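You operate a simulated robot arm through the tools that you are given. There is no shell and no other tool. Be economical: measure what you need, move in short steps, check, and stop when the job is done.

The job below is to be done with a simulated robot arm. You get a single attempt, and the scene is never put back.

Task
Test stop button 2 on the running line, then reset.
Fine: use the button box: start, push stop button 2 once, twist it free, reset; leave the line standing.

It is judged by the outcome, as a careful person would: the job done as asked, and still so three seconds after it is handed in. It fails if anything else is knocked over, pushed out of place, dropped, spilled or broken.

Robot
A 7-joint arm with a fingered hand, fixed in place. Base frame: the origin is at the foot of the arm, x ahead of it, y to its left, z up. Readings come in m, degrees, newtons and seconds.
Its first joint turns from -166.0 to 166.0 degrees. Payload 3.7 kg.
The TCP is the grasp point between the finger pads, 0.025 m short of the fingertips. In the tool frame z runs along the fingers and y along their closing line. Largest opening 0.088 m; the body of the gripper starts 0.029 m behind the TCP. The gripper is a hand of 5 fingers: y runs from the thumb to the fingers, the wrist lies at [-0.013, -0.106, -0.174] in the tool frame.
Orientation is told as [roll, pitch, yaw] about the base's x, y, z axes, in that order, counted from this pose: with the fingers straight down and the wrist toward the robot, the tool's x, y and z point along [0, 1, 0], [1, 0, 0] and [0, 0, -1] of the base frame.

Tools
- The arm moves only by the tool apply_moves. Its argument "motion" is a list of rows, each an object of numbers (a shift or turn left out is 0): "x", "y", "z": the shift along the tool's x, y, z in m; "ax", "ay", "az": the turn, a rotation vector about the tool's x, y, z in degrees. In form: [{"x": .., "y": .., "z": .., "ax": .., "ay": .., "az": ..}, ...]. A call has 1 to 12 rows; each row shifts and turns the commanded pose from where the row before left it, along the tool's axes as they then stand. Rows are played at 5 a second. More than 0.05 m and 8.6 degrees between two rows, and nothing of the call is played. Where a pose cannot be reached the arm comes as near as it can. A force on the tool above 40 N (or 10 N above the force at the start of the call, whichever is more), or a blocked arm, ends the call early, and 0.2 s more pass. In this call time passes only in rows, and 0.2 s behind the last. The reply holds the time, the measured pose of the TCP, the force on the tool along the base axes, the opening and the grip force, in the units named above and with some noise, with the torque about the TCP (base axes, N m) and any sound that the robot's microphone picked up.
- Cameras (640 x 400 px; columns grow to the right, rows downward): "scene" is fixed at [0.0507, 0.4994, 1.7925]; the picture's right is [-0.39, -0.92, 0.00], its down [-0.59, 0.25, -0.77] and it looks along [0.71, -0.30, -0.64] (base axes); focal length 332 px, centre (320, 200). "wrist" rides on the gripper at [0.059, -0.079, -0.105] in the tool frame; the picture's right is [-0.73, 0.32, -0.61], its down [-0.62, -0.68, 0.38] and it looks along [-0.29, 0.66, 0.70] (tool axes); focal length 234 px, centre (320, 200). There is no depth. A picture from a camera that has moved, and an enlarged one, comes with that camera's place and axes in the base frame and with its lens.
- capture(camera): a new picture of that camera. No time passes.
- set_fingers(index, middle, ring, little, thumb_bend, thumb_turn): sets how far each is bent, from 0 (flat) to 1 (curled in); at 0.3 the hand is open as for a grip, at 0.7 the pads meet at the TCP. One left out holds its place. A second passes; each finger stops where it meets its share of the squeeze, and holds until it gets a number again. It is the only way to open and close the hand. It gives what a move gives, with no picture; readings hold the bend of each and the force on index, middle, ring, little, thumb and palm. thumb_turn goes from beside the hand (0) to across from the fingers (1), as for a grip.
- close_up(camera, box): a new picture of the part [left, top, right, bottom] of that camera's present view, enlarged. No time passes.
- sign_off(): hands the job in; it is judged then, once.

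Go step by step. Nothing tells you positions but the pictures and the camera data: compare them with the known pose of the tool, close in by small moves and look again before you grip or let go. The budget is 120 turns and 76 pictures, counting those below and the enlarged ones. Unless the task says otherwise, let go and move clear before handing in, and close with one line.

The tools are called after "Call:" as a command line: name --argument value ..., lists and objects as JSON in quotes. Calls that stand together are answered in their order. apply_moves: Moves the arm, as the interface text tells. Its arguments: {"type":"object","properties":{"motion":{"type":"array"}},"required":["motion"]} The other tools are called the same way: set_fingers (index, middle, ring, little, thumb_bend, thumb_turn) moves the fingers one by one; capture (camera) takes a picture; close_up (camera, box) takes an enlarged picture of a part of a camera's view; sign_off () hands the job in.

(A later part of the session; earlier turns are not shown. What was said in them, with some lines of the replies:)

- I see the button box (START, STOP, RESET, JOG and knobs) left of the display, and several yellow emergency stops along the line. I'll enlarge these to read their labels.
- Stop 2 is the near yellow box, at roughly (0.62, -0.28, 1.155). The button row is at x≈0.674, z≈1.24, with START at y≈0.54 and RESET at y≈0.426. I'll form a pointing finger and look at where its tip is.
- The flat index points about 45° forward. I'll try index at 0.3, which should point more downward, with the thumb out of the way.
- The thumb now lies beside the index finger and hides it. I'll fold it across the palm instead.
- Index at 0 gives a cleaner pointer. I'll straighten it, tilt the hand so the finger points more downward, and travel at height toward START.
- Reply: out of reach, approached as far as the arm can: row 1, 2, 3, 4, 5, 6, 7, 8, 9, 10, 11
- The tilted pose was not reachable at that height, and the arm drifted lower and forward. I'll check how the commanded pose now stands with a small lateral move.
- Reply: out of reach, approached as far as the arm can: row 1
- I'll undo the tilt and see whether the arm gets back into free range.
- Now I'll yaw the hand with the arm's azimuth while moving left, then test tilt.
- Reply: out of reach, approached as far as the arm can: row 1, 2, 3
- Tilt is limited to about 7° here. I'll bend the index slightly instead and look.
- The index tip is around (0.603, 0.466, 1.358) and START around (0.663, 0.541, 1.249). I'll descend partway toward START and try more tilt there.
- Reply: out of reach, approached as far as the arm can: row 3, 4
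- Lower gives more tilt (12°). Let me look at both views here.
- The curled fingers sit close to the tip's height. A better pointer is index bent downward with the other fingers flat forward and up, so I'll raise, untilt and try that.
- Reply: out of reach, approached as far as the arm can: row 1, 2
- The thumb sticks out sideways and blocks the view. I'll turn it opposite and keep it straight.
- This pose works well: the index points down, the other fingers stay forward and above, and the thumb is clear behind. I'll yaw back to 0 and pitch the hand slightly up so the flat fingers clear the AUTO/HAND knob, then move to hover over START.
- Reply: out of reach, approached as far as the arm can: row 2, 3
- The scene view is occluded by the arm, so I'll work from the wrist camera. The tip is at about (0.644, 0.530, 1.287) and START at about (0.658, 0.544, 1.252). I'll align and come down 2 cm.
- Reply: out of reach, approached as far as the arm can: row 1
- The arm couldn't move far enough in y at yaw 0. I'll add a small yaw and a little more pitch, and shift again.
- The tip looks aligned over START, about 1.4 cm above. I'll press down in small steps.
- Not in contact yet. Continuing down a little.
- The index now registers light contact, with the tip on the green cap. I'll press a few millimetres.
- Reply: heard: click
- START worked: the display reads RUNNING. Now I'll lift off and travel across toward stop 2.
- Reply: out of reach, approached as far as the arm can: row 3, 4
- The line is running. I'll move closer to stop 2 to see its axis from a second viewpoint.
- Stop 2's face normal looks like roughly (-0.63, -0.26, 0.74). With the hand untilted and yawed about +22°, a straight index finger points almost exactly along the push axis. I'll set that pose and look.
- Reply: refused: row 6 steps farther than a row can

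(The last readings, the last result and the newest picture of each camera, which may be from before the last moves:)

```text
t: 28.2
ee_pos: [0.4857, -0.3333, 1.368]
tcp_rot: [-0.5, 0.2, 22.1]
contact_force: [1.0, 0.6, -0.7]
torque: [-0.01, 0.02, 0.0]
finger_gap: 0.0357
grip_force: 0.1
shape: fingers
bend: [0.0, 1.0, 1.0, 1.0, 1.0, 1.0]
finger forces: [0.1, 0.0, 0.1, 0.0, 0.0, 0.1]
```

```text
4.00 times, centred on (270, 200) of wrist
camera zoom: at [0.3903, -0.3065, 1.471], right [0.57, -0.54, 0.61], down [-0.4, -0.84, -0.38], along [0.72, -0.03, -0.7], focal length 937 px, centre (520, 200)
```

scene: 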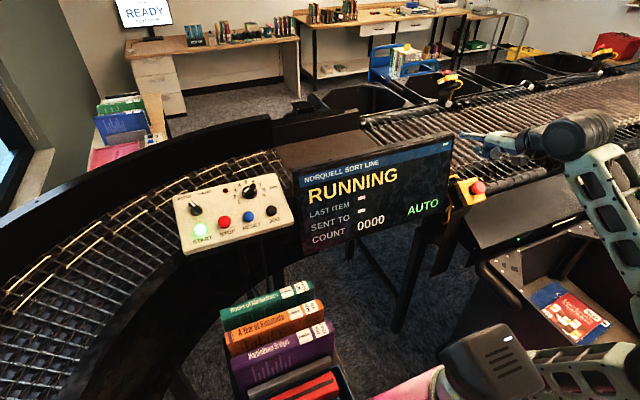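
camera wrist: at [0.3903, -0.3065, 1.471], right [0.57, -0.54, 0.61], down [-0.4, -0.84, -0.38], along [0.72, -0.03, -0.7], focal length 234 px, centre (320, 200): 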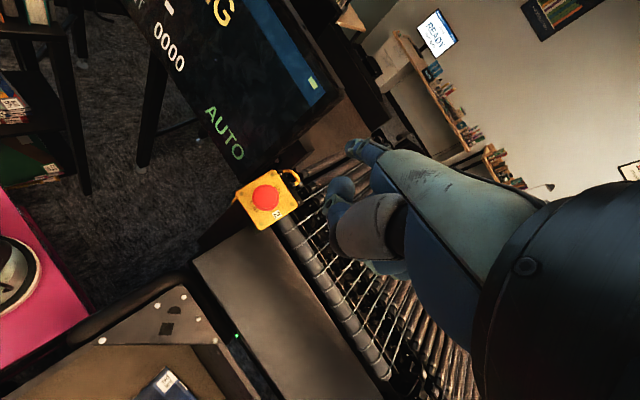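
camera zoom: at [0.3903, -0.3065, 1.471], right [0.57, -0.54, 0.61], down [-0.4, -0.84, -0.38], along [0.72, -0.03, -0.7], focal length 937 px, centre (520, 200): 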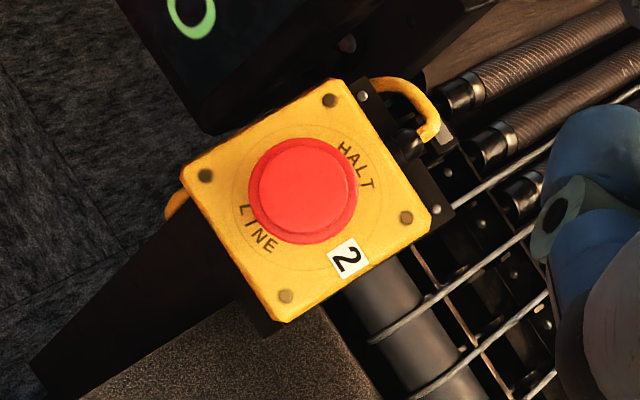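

Combining the views, the cap centre is at about (0.604, -0.269, 1.167) and the face normal is about (-0.5, 0, 0.86), i.e. tilted 30° toward the robot. I'll pitch the hand -30° so the tool axis matches it, use the bent index as pointer, and hover on the axis.

Call:
set_fingers --index 0.45 --middle 0 --ring 0 --little 0 --thumb_bend 0 --thumb_turn 1

Call:
apply_moves --motion '[{"az": 8}, {"az": 8}, {"az": 6}, {"ax": -7.5}, {"ax": -7.5}, {"ax": -7.5}, {"ax": -7.5}, {"x": 0.01275, "y": -0.0062, "z": 0.0337}, {"x": 0.01275, "y": -0.0062, "z": 0.0337}, {"x": 0.01275, "y": -0.0062, "z": 0.0337}, {"x": 0.01275, "y": -0.0062, "z": 0.0337}]'

Call:
capture --camera "wrist"

Call:
close_up --camera "scene" --box '[410, 110, 540, 240]'

```text
t: 29.2
ee_pos: [0.4871, -0.3343, 1.3677]
tcp_rot: [-0.4, 0.2, 22.2]
contact_force: [0.1, -0.8, -0.7]
torque: [0.01, 0.01, 0.01]
finger_gap: 0.085
grip_force: 0.1
shape: fingers
bend: [0.45, 0.0, 0.0, 0.0, 0.0, 0.95]
finger forces: [0.1, 0.1, 0.1, 0.0, 0.0, 0.0]
```

```text
t: 31.6
ee_pos: [0.5353, -0.2841, 1.2371]
tcp_rot: [-0.6, -30.1, 0.4]
contact_force: [-0.6, -0.2, 0.6]
torque: [0.05, 0.03, -0.03]
finger_gap: 0.0851
grip_force: 0.0
shape: fingers
bend: [0.45, 0.0, 0.0, 0.0, 0.0, 0.95]
finger forces: [0.0, 0.0, 0.1, 0.0, 0.0, 0.0]
```

```text
35 pictures are left
camera wrist: at [0.4124, -0.2234, 1.2873], right [-0.02, -0.72, 0.69], down [-0.4, -0.63, -0.67], along [0.92, -0.29, -0.27], focal length 234 px, centre (320, 200)
```

wrist: 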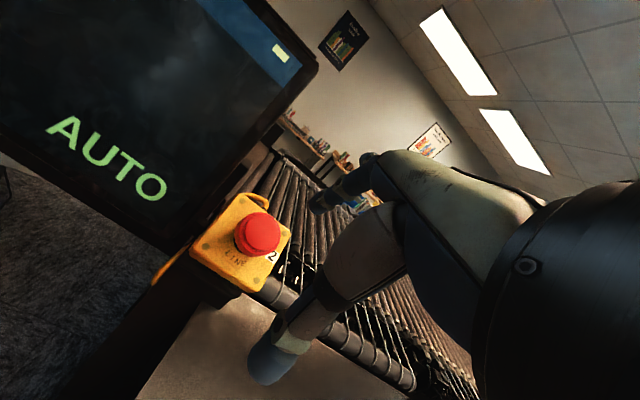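

```text
3.08 times, centred on (475, 175) of scene
camera zoom: at [0.0507, 0.4994, 1.7925], right [-0.39, -0.92, 0.0], down [-0.59, 0.25, -0.77], along [0.71, -0.3, -0.64], focal length 1023 px, centre (-157, 277)
```

zoom: 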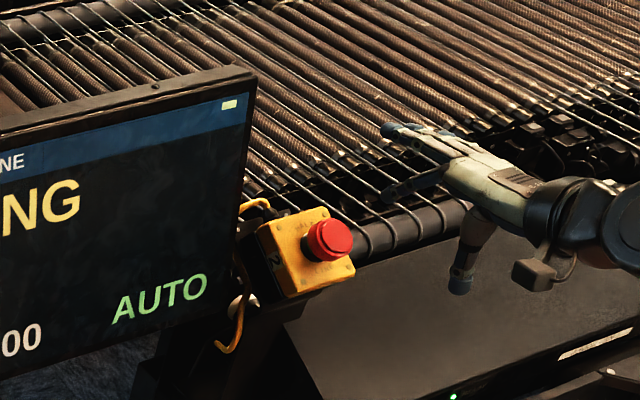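

Aligned within a few millimetres, with the tip about 7.6 cm from the cap along the axis. Closing in along the axis.

Call:
apply_moves --motion '[{"x": 0.002, "z": 0.02}, {"z": 0.02}, {"z": 0.02}]'

Call:
close_up --camera "wrist" --box '[230, 130, 390, 250]'

Call:
close_up --camera "scene" --box '[430, 140, 530, 230]'

```text
t: 32.4
ee_pos: [0.5646, -0.2835, 1.186]
tcp_rot: [-0.6, -30.0, 0.3]
contact_force: [0.0, 0.6, 0.0]
torque: [0.0, -0.02, 0.0]
finger_gap: 0.0849
grip_force: 0.0
shape: fingers
bend: [0.45, 0.0, 0.0, 0.0, 0.0, 0.95]
finger forces: [0.0, 0.0, 0.0, 0.1, 0.0, 0.0]
```

```text
3.33 times, centred on (310, 190) of wrist
camera zoom: at [0.4425, -0.2227, 1.2355], right [-0.02, -0.72, 0.69], down [-0.4, -0.63, -0.67], along [0.92, -0.29, -0.27], focal length 781 px, centre (353, 233)
```

zoom: 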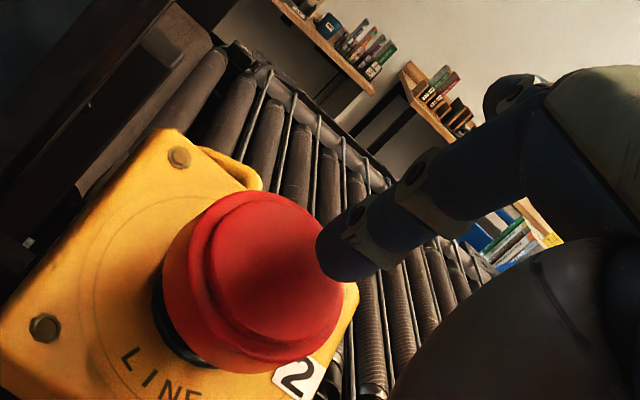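

```text
4.44 times, centred on (480, 185) of scene
camera zoom: at [0.0507, 0.4994, 1.7925], right [-0.39, -0.92, 0.0], down [-0.59, 0.25, -0.77], along [0.71, -0.3, -0.64], focal length 1478 px, centre (-391, 267)
```

zoom: 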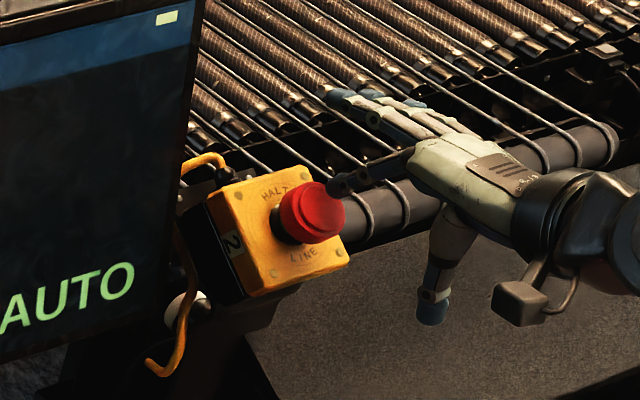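

The tip would land slightly off centre on the cap. I'll correct by a few millimetres and press along the axis.

Call:
apply_moves --motion '[{"x": 0.005, "y": -0.004}, {"z": 0.006}, {"z": 0.005}, {"z": 0.004}]'

Call:
close_up --camera "wrist" --box '[230, 130, 390, 250]'

```text
t: 33.4
ee_pos: [0.568, -0.2774, 1.1727]
tcp_rot: [-0.6, -30.2, 0.4]
contact_force: [-12.5, 0.6, 15.7]
torque: [0.15, -0.65, 0.13]
finger_gap: 0.0847
grip_force: 10.2
shape: fingers
bend: [0.45, 0.0, 0.0, 0.0, 0.0, 0.95]
finger forces: [19.7, 0.1, 0.0, 0.0, 0.1, 0.0]
```

```text
3.33 times, centred on (310, 190) of wrist
camera zoom: at [0.4451, -0.2164, 1.2219], right [-0.03, -0.72, 0.69], down [-0.4, -0.63, -0.67], along [0.92, -0.29, -0.27], focal length 781 px, centre (353, 233)
```

zoom: 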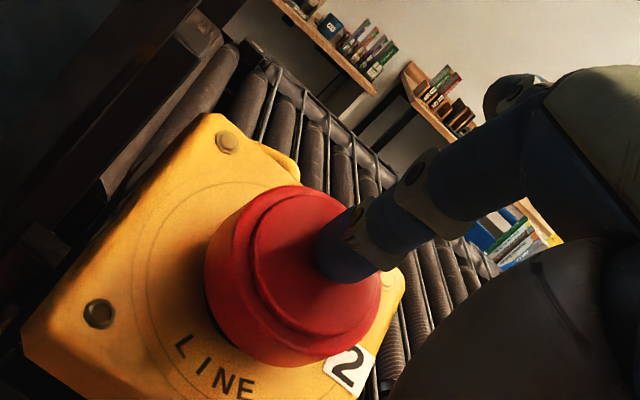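

Contact at about 20 N and no click yet. Pushing a little further.

Call:
apply_moves --motion '[{"z": 0.002}, {"z": 0.002}, {"z": 0.002}]'

Call:
close_up --camera "scene" --box '[290, 120, 530, 270]'

```text
t: 34.0
ee_pos: [0.5672, -0.2785, 1.1729]
tcp_rot: [-0.5, -30.5, 0.3]
contact_force: [-12.9, 0.7, 14.0]
torque: [0.17, -0.64, 0.16]
finger_gap: 0.0843
grip_force: 10.1
shape: fingers
bend: [0.45, 0.0, 0.0, 0.0, 0.0, 0.95]
finger forces: [19.9, 0.1, 0.0, 0.1, 0.0, 0.0]
stopped in row 2: the force on the tool passed its limit (the readings are from after the stop); the commanded pose is now the measured one
```

```text
2.67 times, centred on (410, 195) of scene
camera zoom: at [0.0507, 0.4994, 1.7925], right [-0.39, -0.92, 0.0], down [-0.59, 0.25, -0.77], along [0.71, -0.3, -0.64], focal length 886 px, centre (80, 213)
```

zoom: 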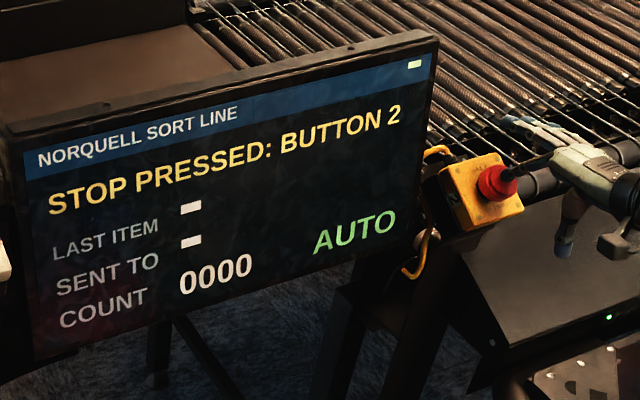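

The display reads "STOP PRESSED: BUTTON 2". I'll back off along the axis, open the hand for a thumb/index/middle pinch, and centre it on the button axis.

Call:
apply_moves --motion '[{"z": -0.02}, {"z": -0.03}, {"z": -0.02}]'

Call:
set_fingers --index 0.3 --middle 0.3 --thumb_bend 0.3 --thumb_turn 1

Call:
apply_moves --motion '[{"x": 0.0095, "y": 0.029, "az": -5}, {"az": -7.5}, {"az": -7.5}]'

Call:
capture --camera "wrist"

Call:
close_up --camera "scene" --box '[410, 110, 540, 240]'

```text
t: 34.8
ee_pos: [0.5323, -0.2776, 1.2302]
tcp_rot: [-0.6, -30.2, 0.4]
contact_force: [-0.1, 0.5, -0.2]
torque: [0.0, 0.01, -0.02]
finger_gap: 0.0848
grip_force: 0.0
shape: fingers
bend: [0.45, 0.0, 0.0, 0.0, 0.0, 0.95]
finger forces: [0.0, 0.0, 0.0, 0.0, 0.0, 0.1]
```

```text
t: 35.8
ee_pos: [0.5327, -0.2782, 1.2287]
tcp_rot: [-0.7, -30.2, 0.3]
contact_force: [-0.4, 0.6, -0.1]
torque: [-0.01, 0.01, -0.03]
finger_gap: 0.0851
grip_force: 0.1
shape: fingers
bend: [0.3, 0.3, 0.0, 0.0, 0.3, 0.97]
finger forces: [0.0, 0.0, 0.1, 0.0, 0.0, 0.1]
```

```text
t: 36.6
ee_pos: [0.5581, -0.2661, 1.2441]
tcp_rot: [-11.9, -28.1, 23.4]
contact_force: [-0.8, 0.2, -0.6]
torque: [-0.01, -0.03, 0.04]
finger_gap: 0.085
grip_force: 0.1
shape: fingers
bend: [0.3, 0.3, 0.0, 0.0, 0.3, 0.97]
finger forces: [0.0, 0.0, 0.0, 0.0, 0.0, 0.1]
```

```text
29 pictures are left
camera wrist: at [0.4225, -0.2366, 1.2866], right [0.17, -0.56, 0.81], down [-0.17, -0.82, -0.54], along [0.97, -0.05, -0.24], focal length 234 px, centre (320, 200)
```

wrist: 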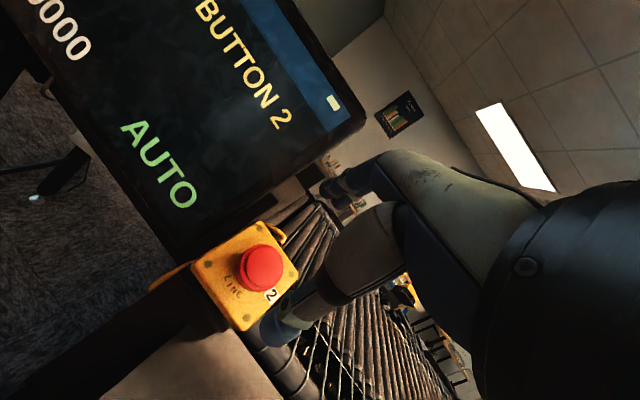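

```text
3.08 times, centred on (475, 175) of scene
camera zoom: at [0.0507, 0.4994, 1.7925], right [-0.39, -0.92, 0.0], down [-0.59, 0.25, -0.77], along [0.71, -0.3, -0.64], focal length 1023 px, centre (-157, 277)
```

zoom: 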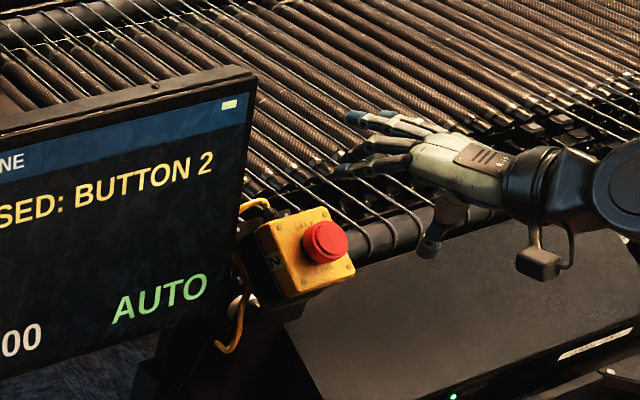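

The cap front is at about (0.608, -0.266, 1.165), and the TCP is nearly on its axis, 9 cm off. Advancing 5.5 cm and checking.

Call:
apply_moves --motion '[{"x": -0.001, "y": 0.003, "z": 0.015}, {"z": 0.02}, {"z": 0.02}]'

Call:
capture --camera "wrist"

Call:
close_up --camera "scene" --box '[430, 140, 530, 230]'

```text
t: 37.4
ee_pos: [0.5884, -0.2678, 1.1994]
tcp_rot: [-11.9, -28.2, 23.1]
contact_force: [0.0, 0.0, -0.2]
torque: [0.02, -0.02, 0.0]
finger_gap: 0.0851
grip_force: 0.0
shape: fingers
bend: [0.3, 0.3, 0.0, 0.0, 0.3, 0.97]
finger forces: [0.0, 0.0, 0.2, 0.0, 0.1, 0.0]
```

```text
27 pictures are left
camera wrist: at [0.4536, -0.2372, 1.2419], right [0.17, -0.56, 0.81], down [-0.17, -0.82, -0.54], along [0.97, -0.05, -0.24], focal length 234 px, centre (320, 200)
```

wrist: 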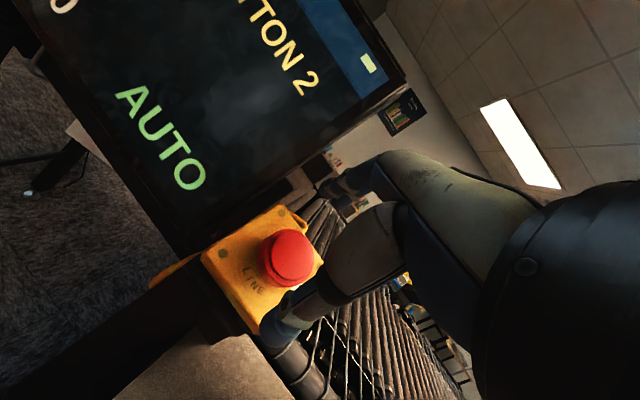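

```text
4.44 times, centred on (480, 185) of scene
camera zoom: at [0.0507, 0.4994, 1.7925], right [-0.39, -0.92, 0.0], down [-0.59, 0.25, -0.77], along [0.71, -0.3, -0.64], focal length 1478 px, centre (-391, 267)
```

zoom: 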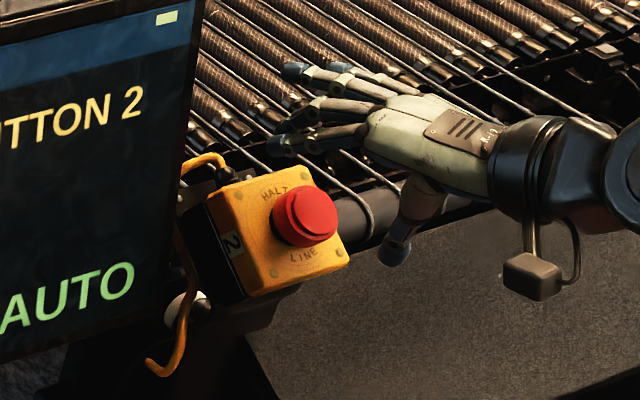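

Geometry checks out: the axis is aligned. Advancing the last 2.6 cm so the fingertips straddle the cap.

Call:
apply_moves --motion '[{"x": 0.001, "z": 0.01}, {"z": 0.01}, {"z": 0.006}]'

Call:
close_up --camera "scene" --box '[430, 140, 530, 230]'

Call:
close_up --camera "wrist" --box '[220, 160, 380, 300]'

```text
t: 38.2
ee_pos: [0.6024, -0.2671, 1.1762]
tcp_rot: [-11.9, -28.1, 23.3]
contact_force: [0.3, -0.2, 0.3]
torque: [-0.01, 0.01, 0.01]
finger_gap: 0.0851
grip_force: 0.0
shape: fingers
bend: [0.3, 0.3, 0.0, 0.0, 0.3, 0.97]
finger forces: [0.0, 0.1, 0.0, 0.0, 0.1, 0.0]
```

```text
4.44 times, centred on (480, 185) of scene
camera zoom: at [0.0507, 0.4994, 1.7925], right [-0.39, -0.92, 0.0], down [-0.59, 0.25, -0.77], along [0.71, -0.3, -0.64], focal length 1478 px, centre (-391, 267)
```

zoom: 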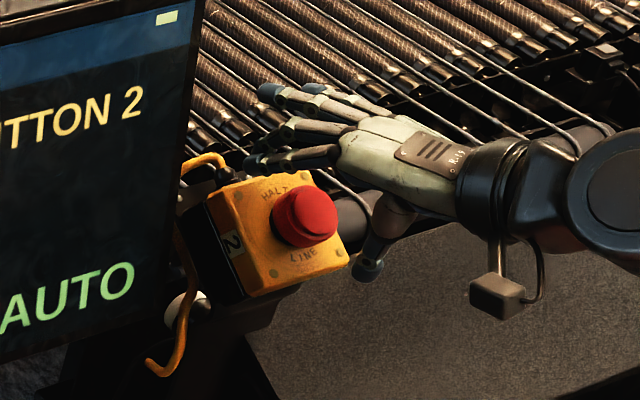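

```text
2.86 times, centred on (300, 230) of wrist
camera zoom: at [0.466, -0.2362, 1.2179], right [0.17, -0.56, 0.81], down [-0.17, -0.82, -0.54], along [0.97, -0.05, -0.24], focal length 669 px, centre (377, 114)
```

zoom: 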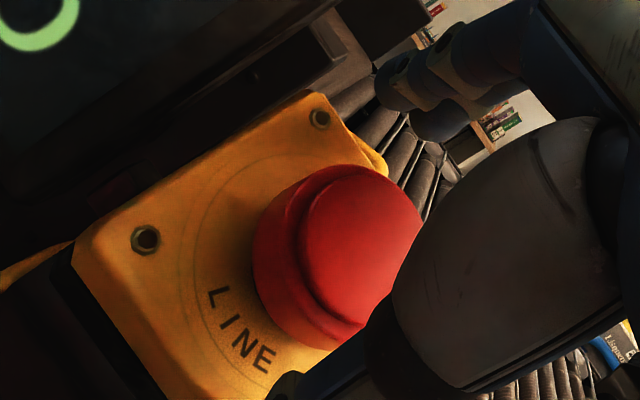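

The index and thumb straddle the cap symmetrically. Closing on it.

Call:
set_fingers --index 0.6 --middle 0.6 --thumb_bend 0.6

Call:
close_up --camera "scene" --box '[430, 140, 530, 230]'

```text
t: 39.2
ee_pos: [0.602, -0.2677, 1.1775]
tcp_rot: [-11.9, -28.1, 23.1]
contact_force: [1.9, 1.5, 2.2]
torque: [0.02, -0.13, 0.05]
finger_gap: 0.0336
grip_force: 5.3
shape: fingers
bend: [0.54, 0.55, 0.0, 0.0, 0.54, 1.0]
finger forces: [3.2, 4.1, 0.0, 0.0, 3.8, 0.0]
```

```text
4.44 times, centred on (480, 185) of scene
camera zoom: at [0.0507, 0.4994, 1.7925], right [-0.39, -0.92, 0.0], down [-0.59, 0.25, -0.77], along [0.71, -0.3, -0.64], focal length 1478 px, centre (-391, 267)
```

zoom: 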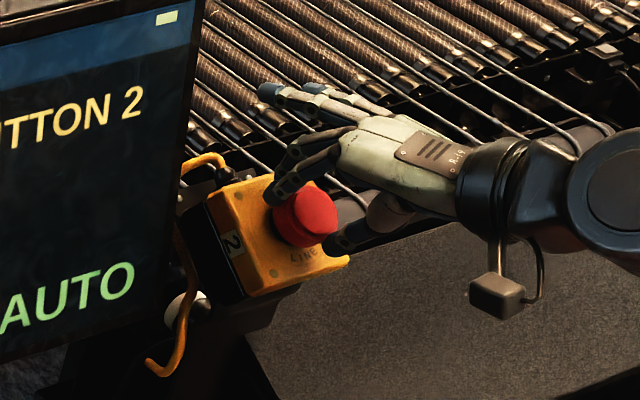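

Gripped on both sides. I'll squeeze a bit more and twist clockwise in steps.

Call:
set_fingers --index 0.7 --middle 0.7 --thumb_bend 0.7

Call:
apply_moves --motion '[{"az": 5}, {"az": 5}, {"az": 5}, {"az": 5}]'

Call:
close_up --camera "scene" --box '[290, 120, 530, 270]'

```text
t: 40.2
ee_pos: [0.6005, -0.2667, 1.1768]
tcp_rot: [-11.9, -28.1, 23.0]
contact_force: [2.9, 2.3, 3.5]
torque: [0.06, -0.2, 0.06]
finger_gap: 0.0316
grip_force: 12.2
shape: fingers
bend: [0.55, 0.56, 0.0, 0.0, 0.57, 1.0]
finger forces: [7.0, 7.1, 0.1, 0.0, 9.5, 0.0]
```

```text
t: 41.2
ee_pos: [0.6019, -0.2678, 1.1759]
tcp_rot: [-0.6, -30.4, 0.2]
contact_force: [3.7, 3.6, 3.5]
torque: [0.0, -0.21, 0.1]
finger_gap: 0.0318
grip_force: 12.3
shape: fingers
bend: [0.55, 0.56, 0.0, 0.0, 0.57, 1.0]
finger forces: [7.7, 6.6, 0.0, 0.0, 9.6, 0.0]
```

```text
2.67 times, centred on (410, 195) of scene
camera zoom: at [0.0507, 0.4994, 1.7925], right [-0.39, -0.92, 0.0], down [-0.59, 0.25, -0.77], along [0.71, -0.3, -0.64], focal length 886 px, centre (80, 213)
```

zoom: 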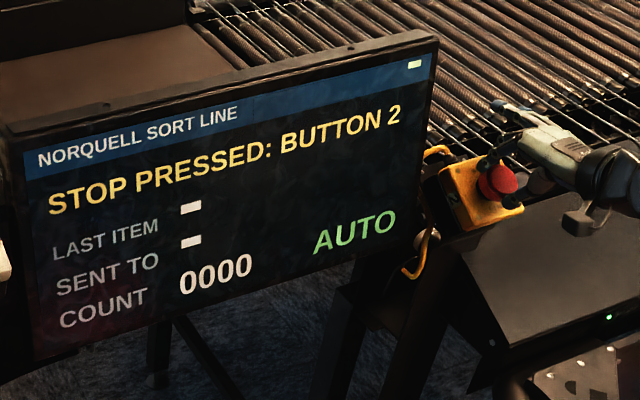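

Twisted 20° with the grip holding. Continuing clockwise.

Call:
apply_moves --motion '[{"az": 5}, {"az": 5}, {"az": 5}, {"az": 5}, {"az": 5}]'

Call:
close_up --camera "scene" --box '[290, 120, 530, 270]'

```text
t: 42.4
ee_pos: [0.6016, -0.267, 1.1777]
tcp_rot: [13.4, -27.6, -28.2]
contact_force: [3.1, 1.4, 16.1]
torque: [-0.02, -0.34, 0.05]
finger_gap: 0.0316
grip_force: 14.2
shape: fingers
bend: [0.53, 0.55, 0.0, 0.0, 0.59, 1.0]
finger forces: [10.4, 8.3, 0.0, 0.0, 9.2, 0.0]
```

```text
2.67 times, centred on (410, 195) of scene
camera zoom: at [0.0507, 0.4994, 1.7925], right [-0.39, -0.92, 0.0], down [-0.59, 0.25, -0.77], along [0.71, -0.3, -0.64], focal length 886 px, centre (80, 213)
```

zoom: 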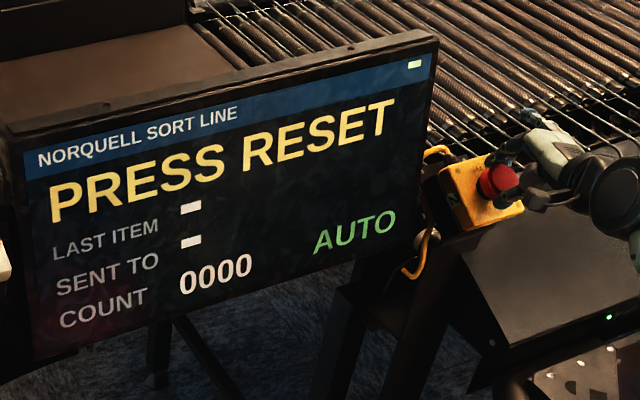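

It twisted free: the display reads PRESS RESET. I'll open the hand and retreat straight back along the axis.

Call:
set_fingers --index 0.3 --middle 0.3 --thumb_bend 0.3

Call:
apply_moves --motion '[{"z": -0.015}, {"z": -0.02}, {"z": -0.03}, {"z": -0.03}, {"az": -8}, {"az": -8}, {"az": -8}, {"ax": 7}, {"ax": 7}, {"z": -0.03}, {"z": -0.03}]'

Call:
set_fingers --index 0.45 --middle 0 --ring 0 --little 0 --thumb_bend 0 --thumb_turn 1

Call:
capture --camera "scene"

```text
t: 43.4
ee_pos: [0.6012, -0.2678, 1.1757]
tcp_rot: [13.3, -27.5, -28.1]
contact_force: [0.0, -0.7, 0.2]
torque: [0.01, 0.0, 0.02]
finger_gap: 0.0845
grip_force: 0.0
shape: fingers
bend: [0.3, 0.3, 0.0, 0.0, 0.3, 0.98]
finger forces: [0.0, 0.0, 0.0, 0.0, 0.1, 0.0]
```

```text
t: 45.8
ee_pos: [0.5366, -0.2674, 1.3155]
tcp_rot: [0.1, -16.3, -0.8]
contact_force: [0.3, -0.3, -0.4]
torque: [-0.02, -0.03, 0.0]
finger_gap: 0.0844
grip_force: 0.0
shape: fingers
bend: [0.3, 0.3, 0.0, 0.0, 0.3, 0.98]
finger forces: [0.1, 0.0, 0.0, 0.1, 0.0, 0.0]
```

```text
t: 46.8
ee_pos: [0.5352, -0.2666, 1.316]
tcp_rot: [0.0, -16.3, -0.8]
contact_force: [0.3, -0.2, 0.6]
torque: [-0.01, 0.01, 0.02]
finger_gap: 0.0851
grip_force: 0.0
shape: fingers
bend: [0.45, 0.0, 0.0, 0.0, 0.0, 0.95]
finger forces: [0.0, 0.1, 0.0, 0.0, 0.1, 0.1]
```

```text
20 pictures are left
```

scene: 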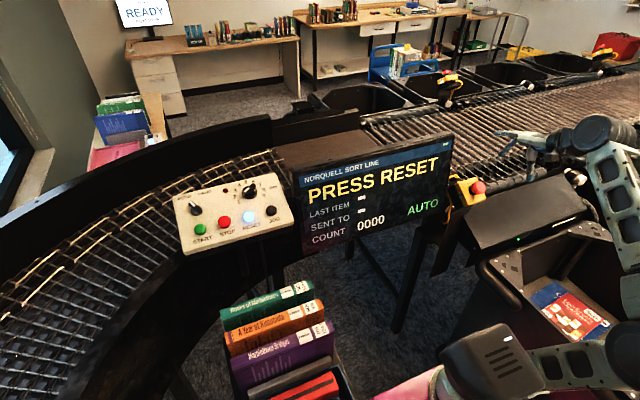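

The RESET lamp is lit. I'll travel back across at the same safe distance from the display and then over to RESET (about (0.655, 0.43, 1.247)).

Call:
apply_moves --motion '[{"x": 0.04, "z": -0.02}, {"x": 0.048}, {"x": 0.048}, {"x": 0.048}, {"x": 0.048}, {"x": 0.048}, {"x": 0.048}, {"x": 0.048}, {"x": 0.048}, {"x": 0.048}, {"x": 0.048}, {"x": 0.048}]'

Call:
capture --camera "wrist"

```text
t: 49.4
ee_pos: [0.5381, 0.3004, 1.3371]
tcp_rot: [-0.1, -16.3, -0.9]
contact_force: [0.2, -1.1, 0.4]
torque: [-0.02, 0.02, 0.02]
finger_gap: 0.085
grip_force: 0.1
shape: fingers
bend: [0.45, 0.0, 0.0, 0.0, 0.0, 0.95]
finger forces: [0.0, 0.1, 0.1, 0.1, 0.0, 0.0]
```

```text
19 pictures are left
camera wrist: at [0.4322, 0.3637, 1.4148], right [0.13, -0.73, 0.67], down [-0.56, -0.61, -0.56], along [0.82, -0.3, -0.48], focal length 234 px, centre (320, 200)
```

wrist: 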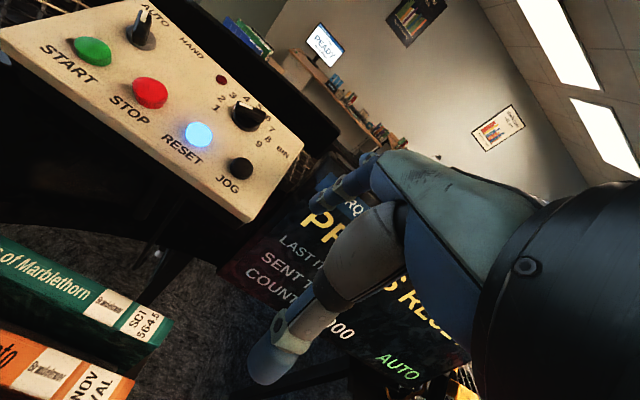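

RESET triangulates to about (0.662, 0.427, 1.247). Moving sideways first, then forward and down to hover.

Call:
apply_moves --motion '[{"x": 0.04}, {"x": 0.04}, {"x": 0.034}, {"y": 0.025, "z": 0.02}, {"y": 0.025, "z": 0.02}, {"y": 0.026, "z": 0.0225}]'

Call:
close_up --camera "wrist" --box '[190, 110, 410, 270]'

Call:
close_up --camera "scene" --box '[170, 140, 310, 260]'

```text
t: 50.8
ee_pos: [0.6287, 0.4156, 1.2958]
tcp_rot: [-0.2, -16.2, -0.6]
contact_force: [-0.4, -0.6, -0.5]
torque: [-0.02, -0.01, -0.02]
finger_gap: 0.0848
grip_force: 0.0
shape: fingers
bend: [0.45, 0.0, 0.0, 0.0, 0.0, 0.95]
finger forces: [0.1, 0.1, 0.1, 0.0, 0.0, 0.0]
```

```text
2.50 times, centred on (300, 190) of wrist
camera zoom: at [0.5239, 0.479, 1.3724], right [0.13, -0.73, 0.67], down [-0.55, -0.62, -0.56], along [0.82, -0.3, -0.48], focal length 585 px, centre (370, 225)
```

zoom: 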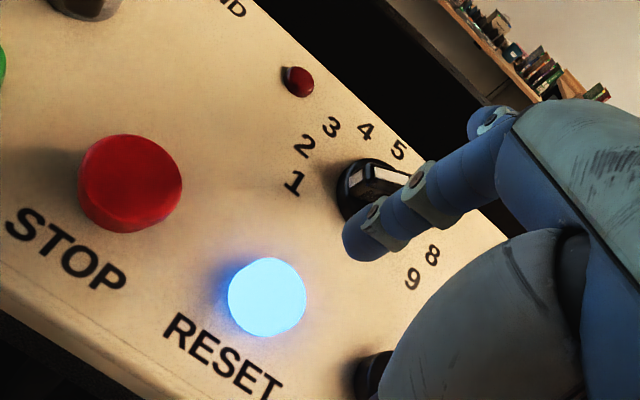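

```text
3.33 times, centred on (240, 200) of scene
camera zoom: at [0.0507, 0.4994, 1.7925], right [-0.39, -0.92, 0.0], down [-0.59, 0.25, -0.77], along [0.71, -0.3, -0.64], focal length 1108 px, centre (587, 200)
```

zoom: 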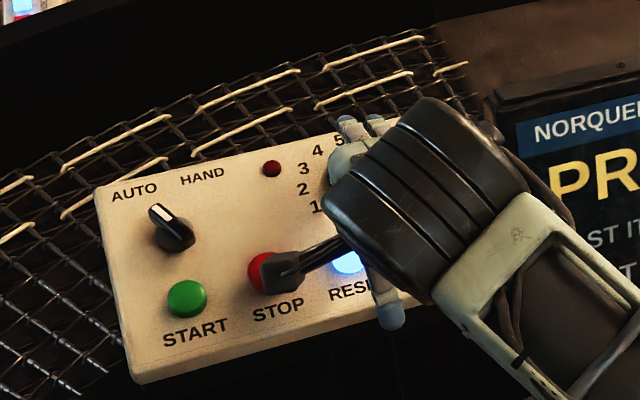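

The tip is nearly over RESET. Shifting +3 mm in y and coming down 2.8 cm.

Call:
apply_moves --motion '[{"x": 0.003, "y": -0.0028, "z": 0.0096}, {"y": -0.0028, "z": 0.0096}, {"y": -0.0022, "z": 0.0077}]'

Call:
close_up --camera "wrist" --box '[230, 130, 390, 250]'

```text
t: 51.6
ee_pos: [0.6308, 0.418, 1.2685]
tcp_rot: [-0.1, -16.3, -0.8]
contact_force: [0.0, -0.2, 0.5]
torque: [-0.01, -0.02, 0.02]
finger_gap: 0.0851
grip_force: 0.0
shape: fingers
bend: [0.45, 0.0, 0.0, 0.0, 0.0, 0.95]
finger forces: [0.1, 0.0, 0.0, 0.0, 0.0, 0.0]
```

```text
3.33 times, centred on (310, 190) of wrist
camera zoom: at [0.5262, 0.4804, 1.3462], right [0.13, -0.73, 0.67], down [-0.56, -0.62, -0.56], along [0.82, -0.3, -0.48], focal length 781 px, centre (353, 233)
```

zoom: 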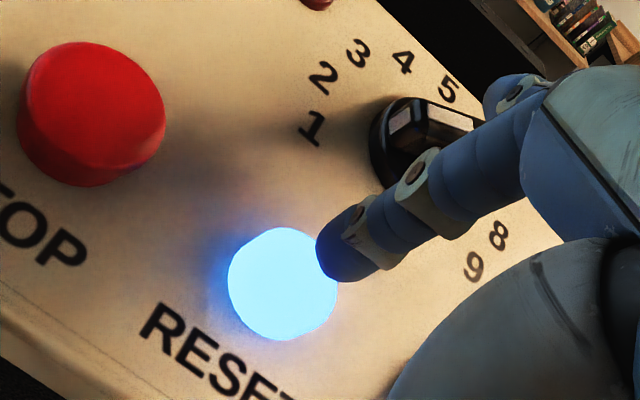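

Good alignment. Pressing down gently.

Call:
apply_moves --motion '[{"x": 0.002, "y": -0.0011, "z": 0.0038}, {"y": -0.0011, "z": 0.0038}, {"y": -0.0008, "z": 0.0029}, {"y": -0.0006, "z": 0.0019}]'

Call:
close_up --camera "wrist" --box '[230, 130, 390, 250]'

```text
t: 52.6
ee_pos: [0.6329, 0.4184, 1.2556]
tcp_rot: [0.0, -16.2, -1.0]
contact_force: [-0.2, 0.9, 3.2]
torque: [0.06, -0.13, 0.02]
finger_gap: 0.0861
grip_force: 2.0
shape: fingers
bend: [0.44, 0.0, 0.0, 0.0, 0.0, 0.95]
finger forces: [3.5, 0.1, 0.1, 0.0, 0.1, 0.0]
heard: click
```

```text
3.33 times, centred on (310, 190) of wrist
camera zoom: at [0.5262, 0.4818, 1.3334], right [0.13, -0.73, 0.67], down [-0.56, -0.62, -0.56], along [0.82, -0.3, -0.48], focal length 781 px, centre (353, 233)
```

zoom: 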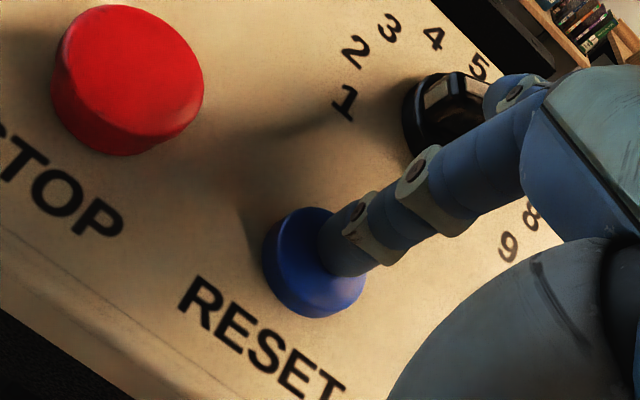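

A click was heard and the RESET lamp went out. I'll lift straight off, back away, and check the display.

Call:
apply_moves --motion '[{"y": 0.0055, "z": -0.019}, {"y": 0.008, "z": -0.029}, {"y": 0.008, "z": -0.029}, {"y": -0.03, "z": -0.02}, {"y": -0.03, "z": -0.02}, {"x": -0.045}, {"x": -0.045}, {"x": -0.045}, {"x": -0.045}, {"x": -0.045}]'

Call:
capture --camera "scene"

Call:
close_up --camera "scene" --box '[165, 140, 505, 260]'

```text
t: 54.8
ee_pos: [0.5564, 0.1953, 1.3632]
tcp_rot: [-0.1, -16.7, -0.7]
contact_force: [0.3, 0.6, 0.5]
torque: [0.04, 0.03, 0.01]
finger_gap: 0.0851
grip_force: 0.1
shape: fingers
bend: [0.45, 0.0, 0.0, 0.0, 0.0, 0.95]
finger forces: [0.0, 0.0, 0.1, 0.0, 0.1, 0.0]
```

```text
14 pictures are left
```

scene: 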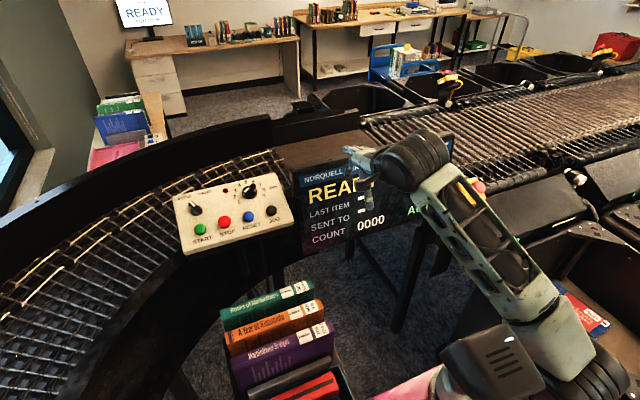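

```text
1.88 times, centred on (335, 200) of scene
camera zoom: at [0.0507, 0.4994, 1.7925], right [-0.39, -0.92, 0.0], down [-0.59, 0.25, -0.77], along [0.71, -0.3, -0.64], focal length 626 px, centre (292, 200)
```

zoom: 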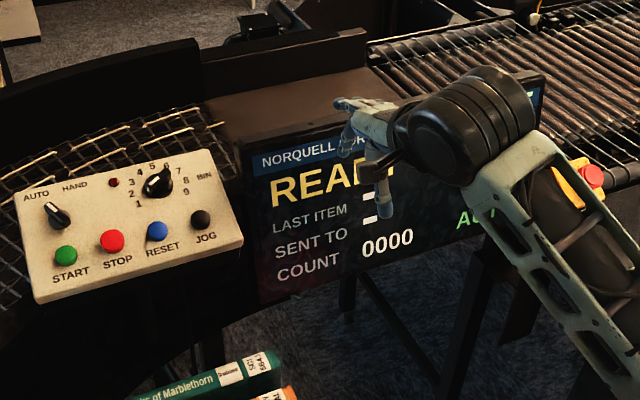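

The display reads READY, START is unlit, AUTO and the bin knob are unchanged, and the hand is clear of everything. Handing in.

Call:
sign_off

```text
The job is handed in.
```

I started the line, pushed stop button 2 once, twisted it free and pressed RESET; the display reads READY and the line is standing.
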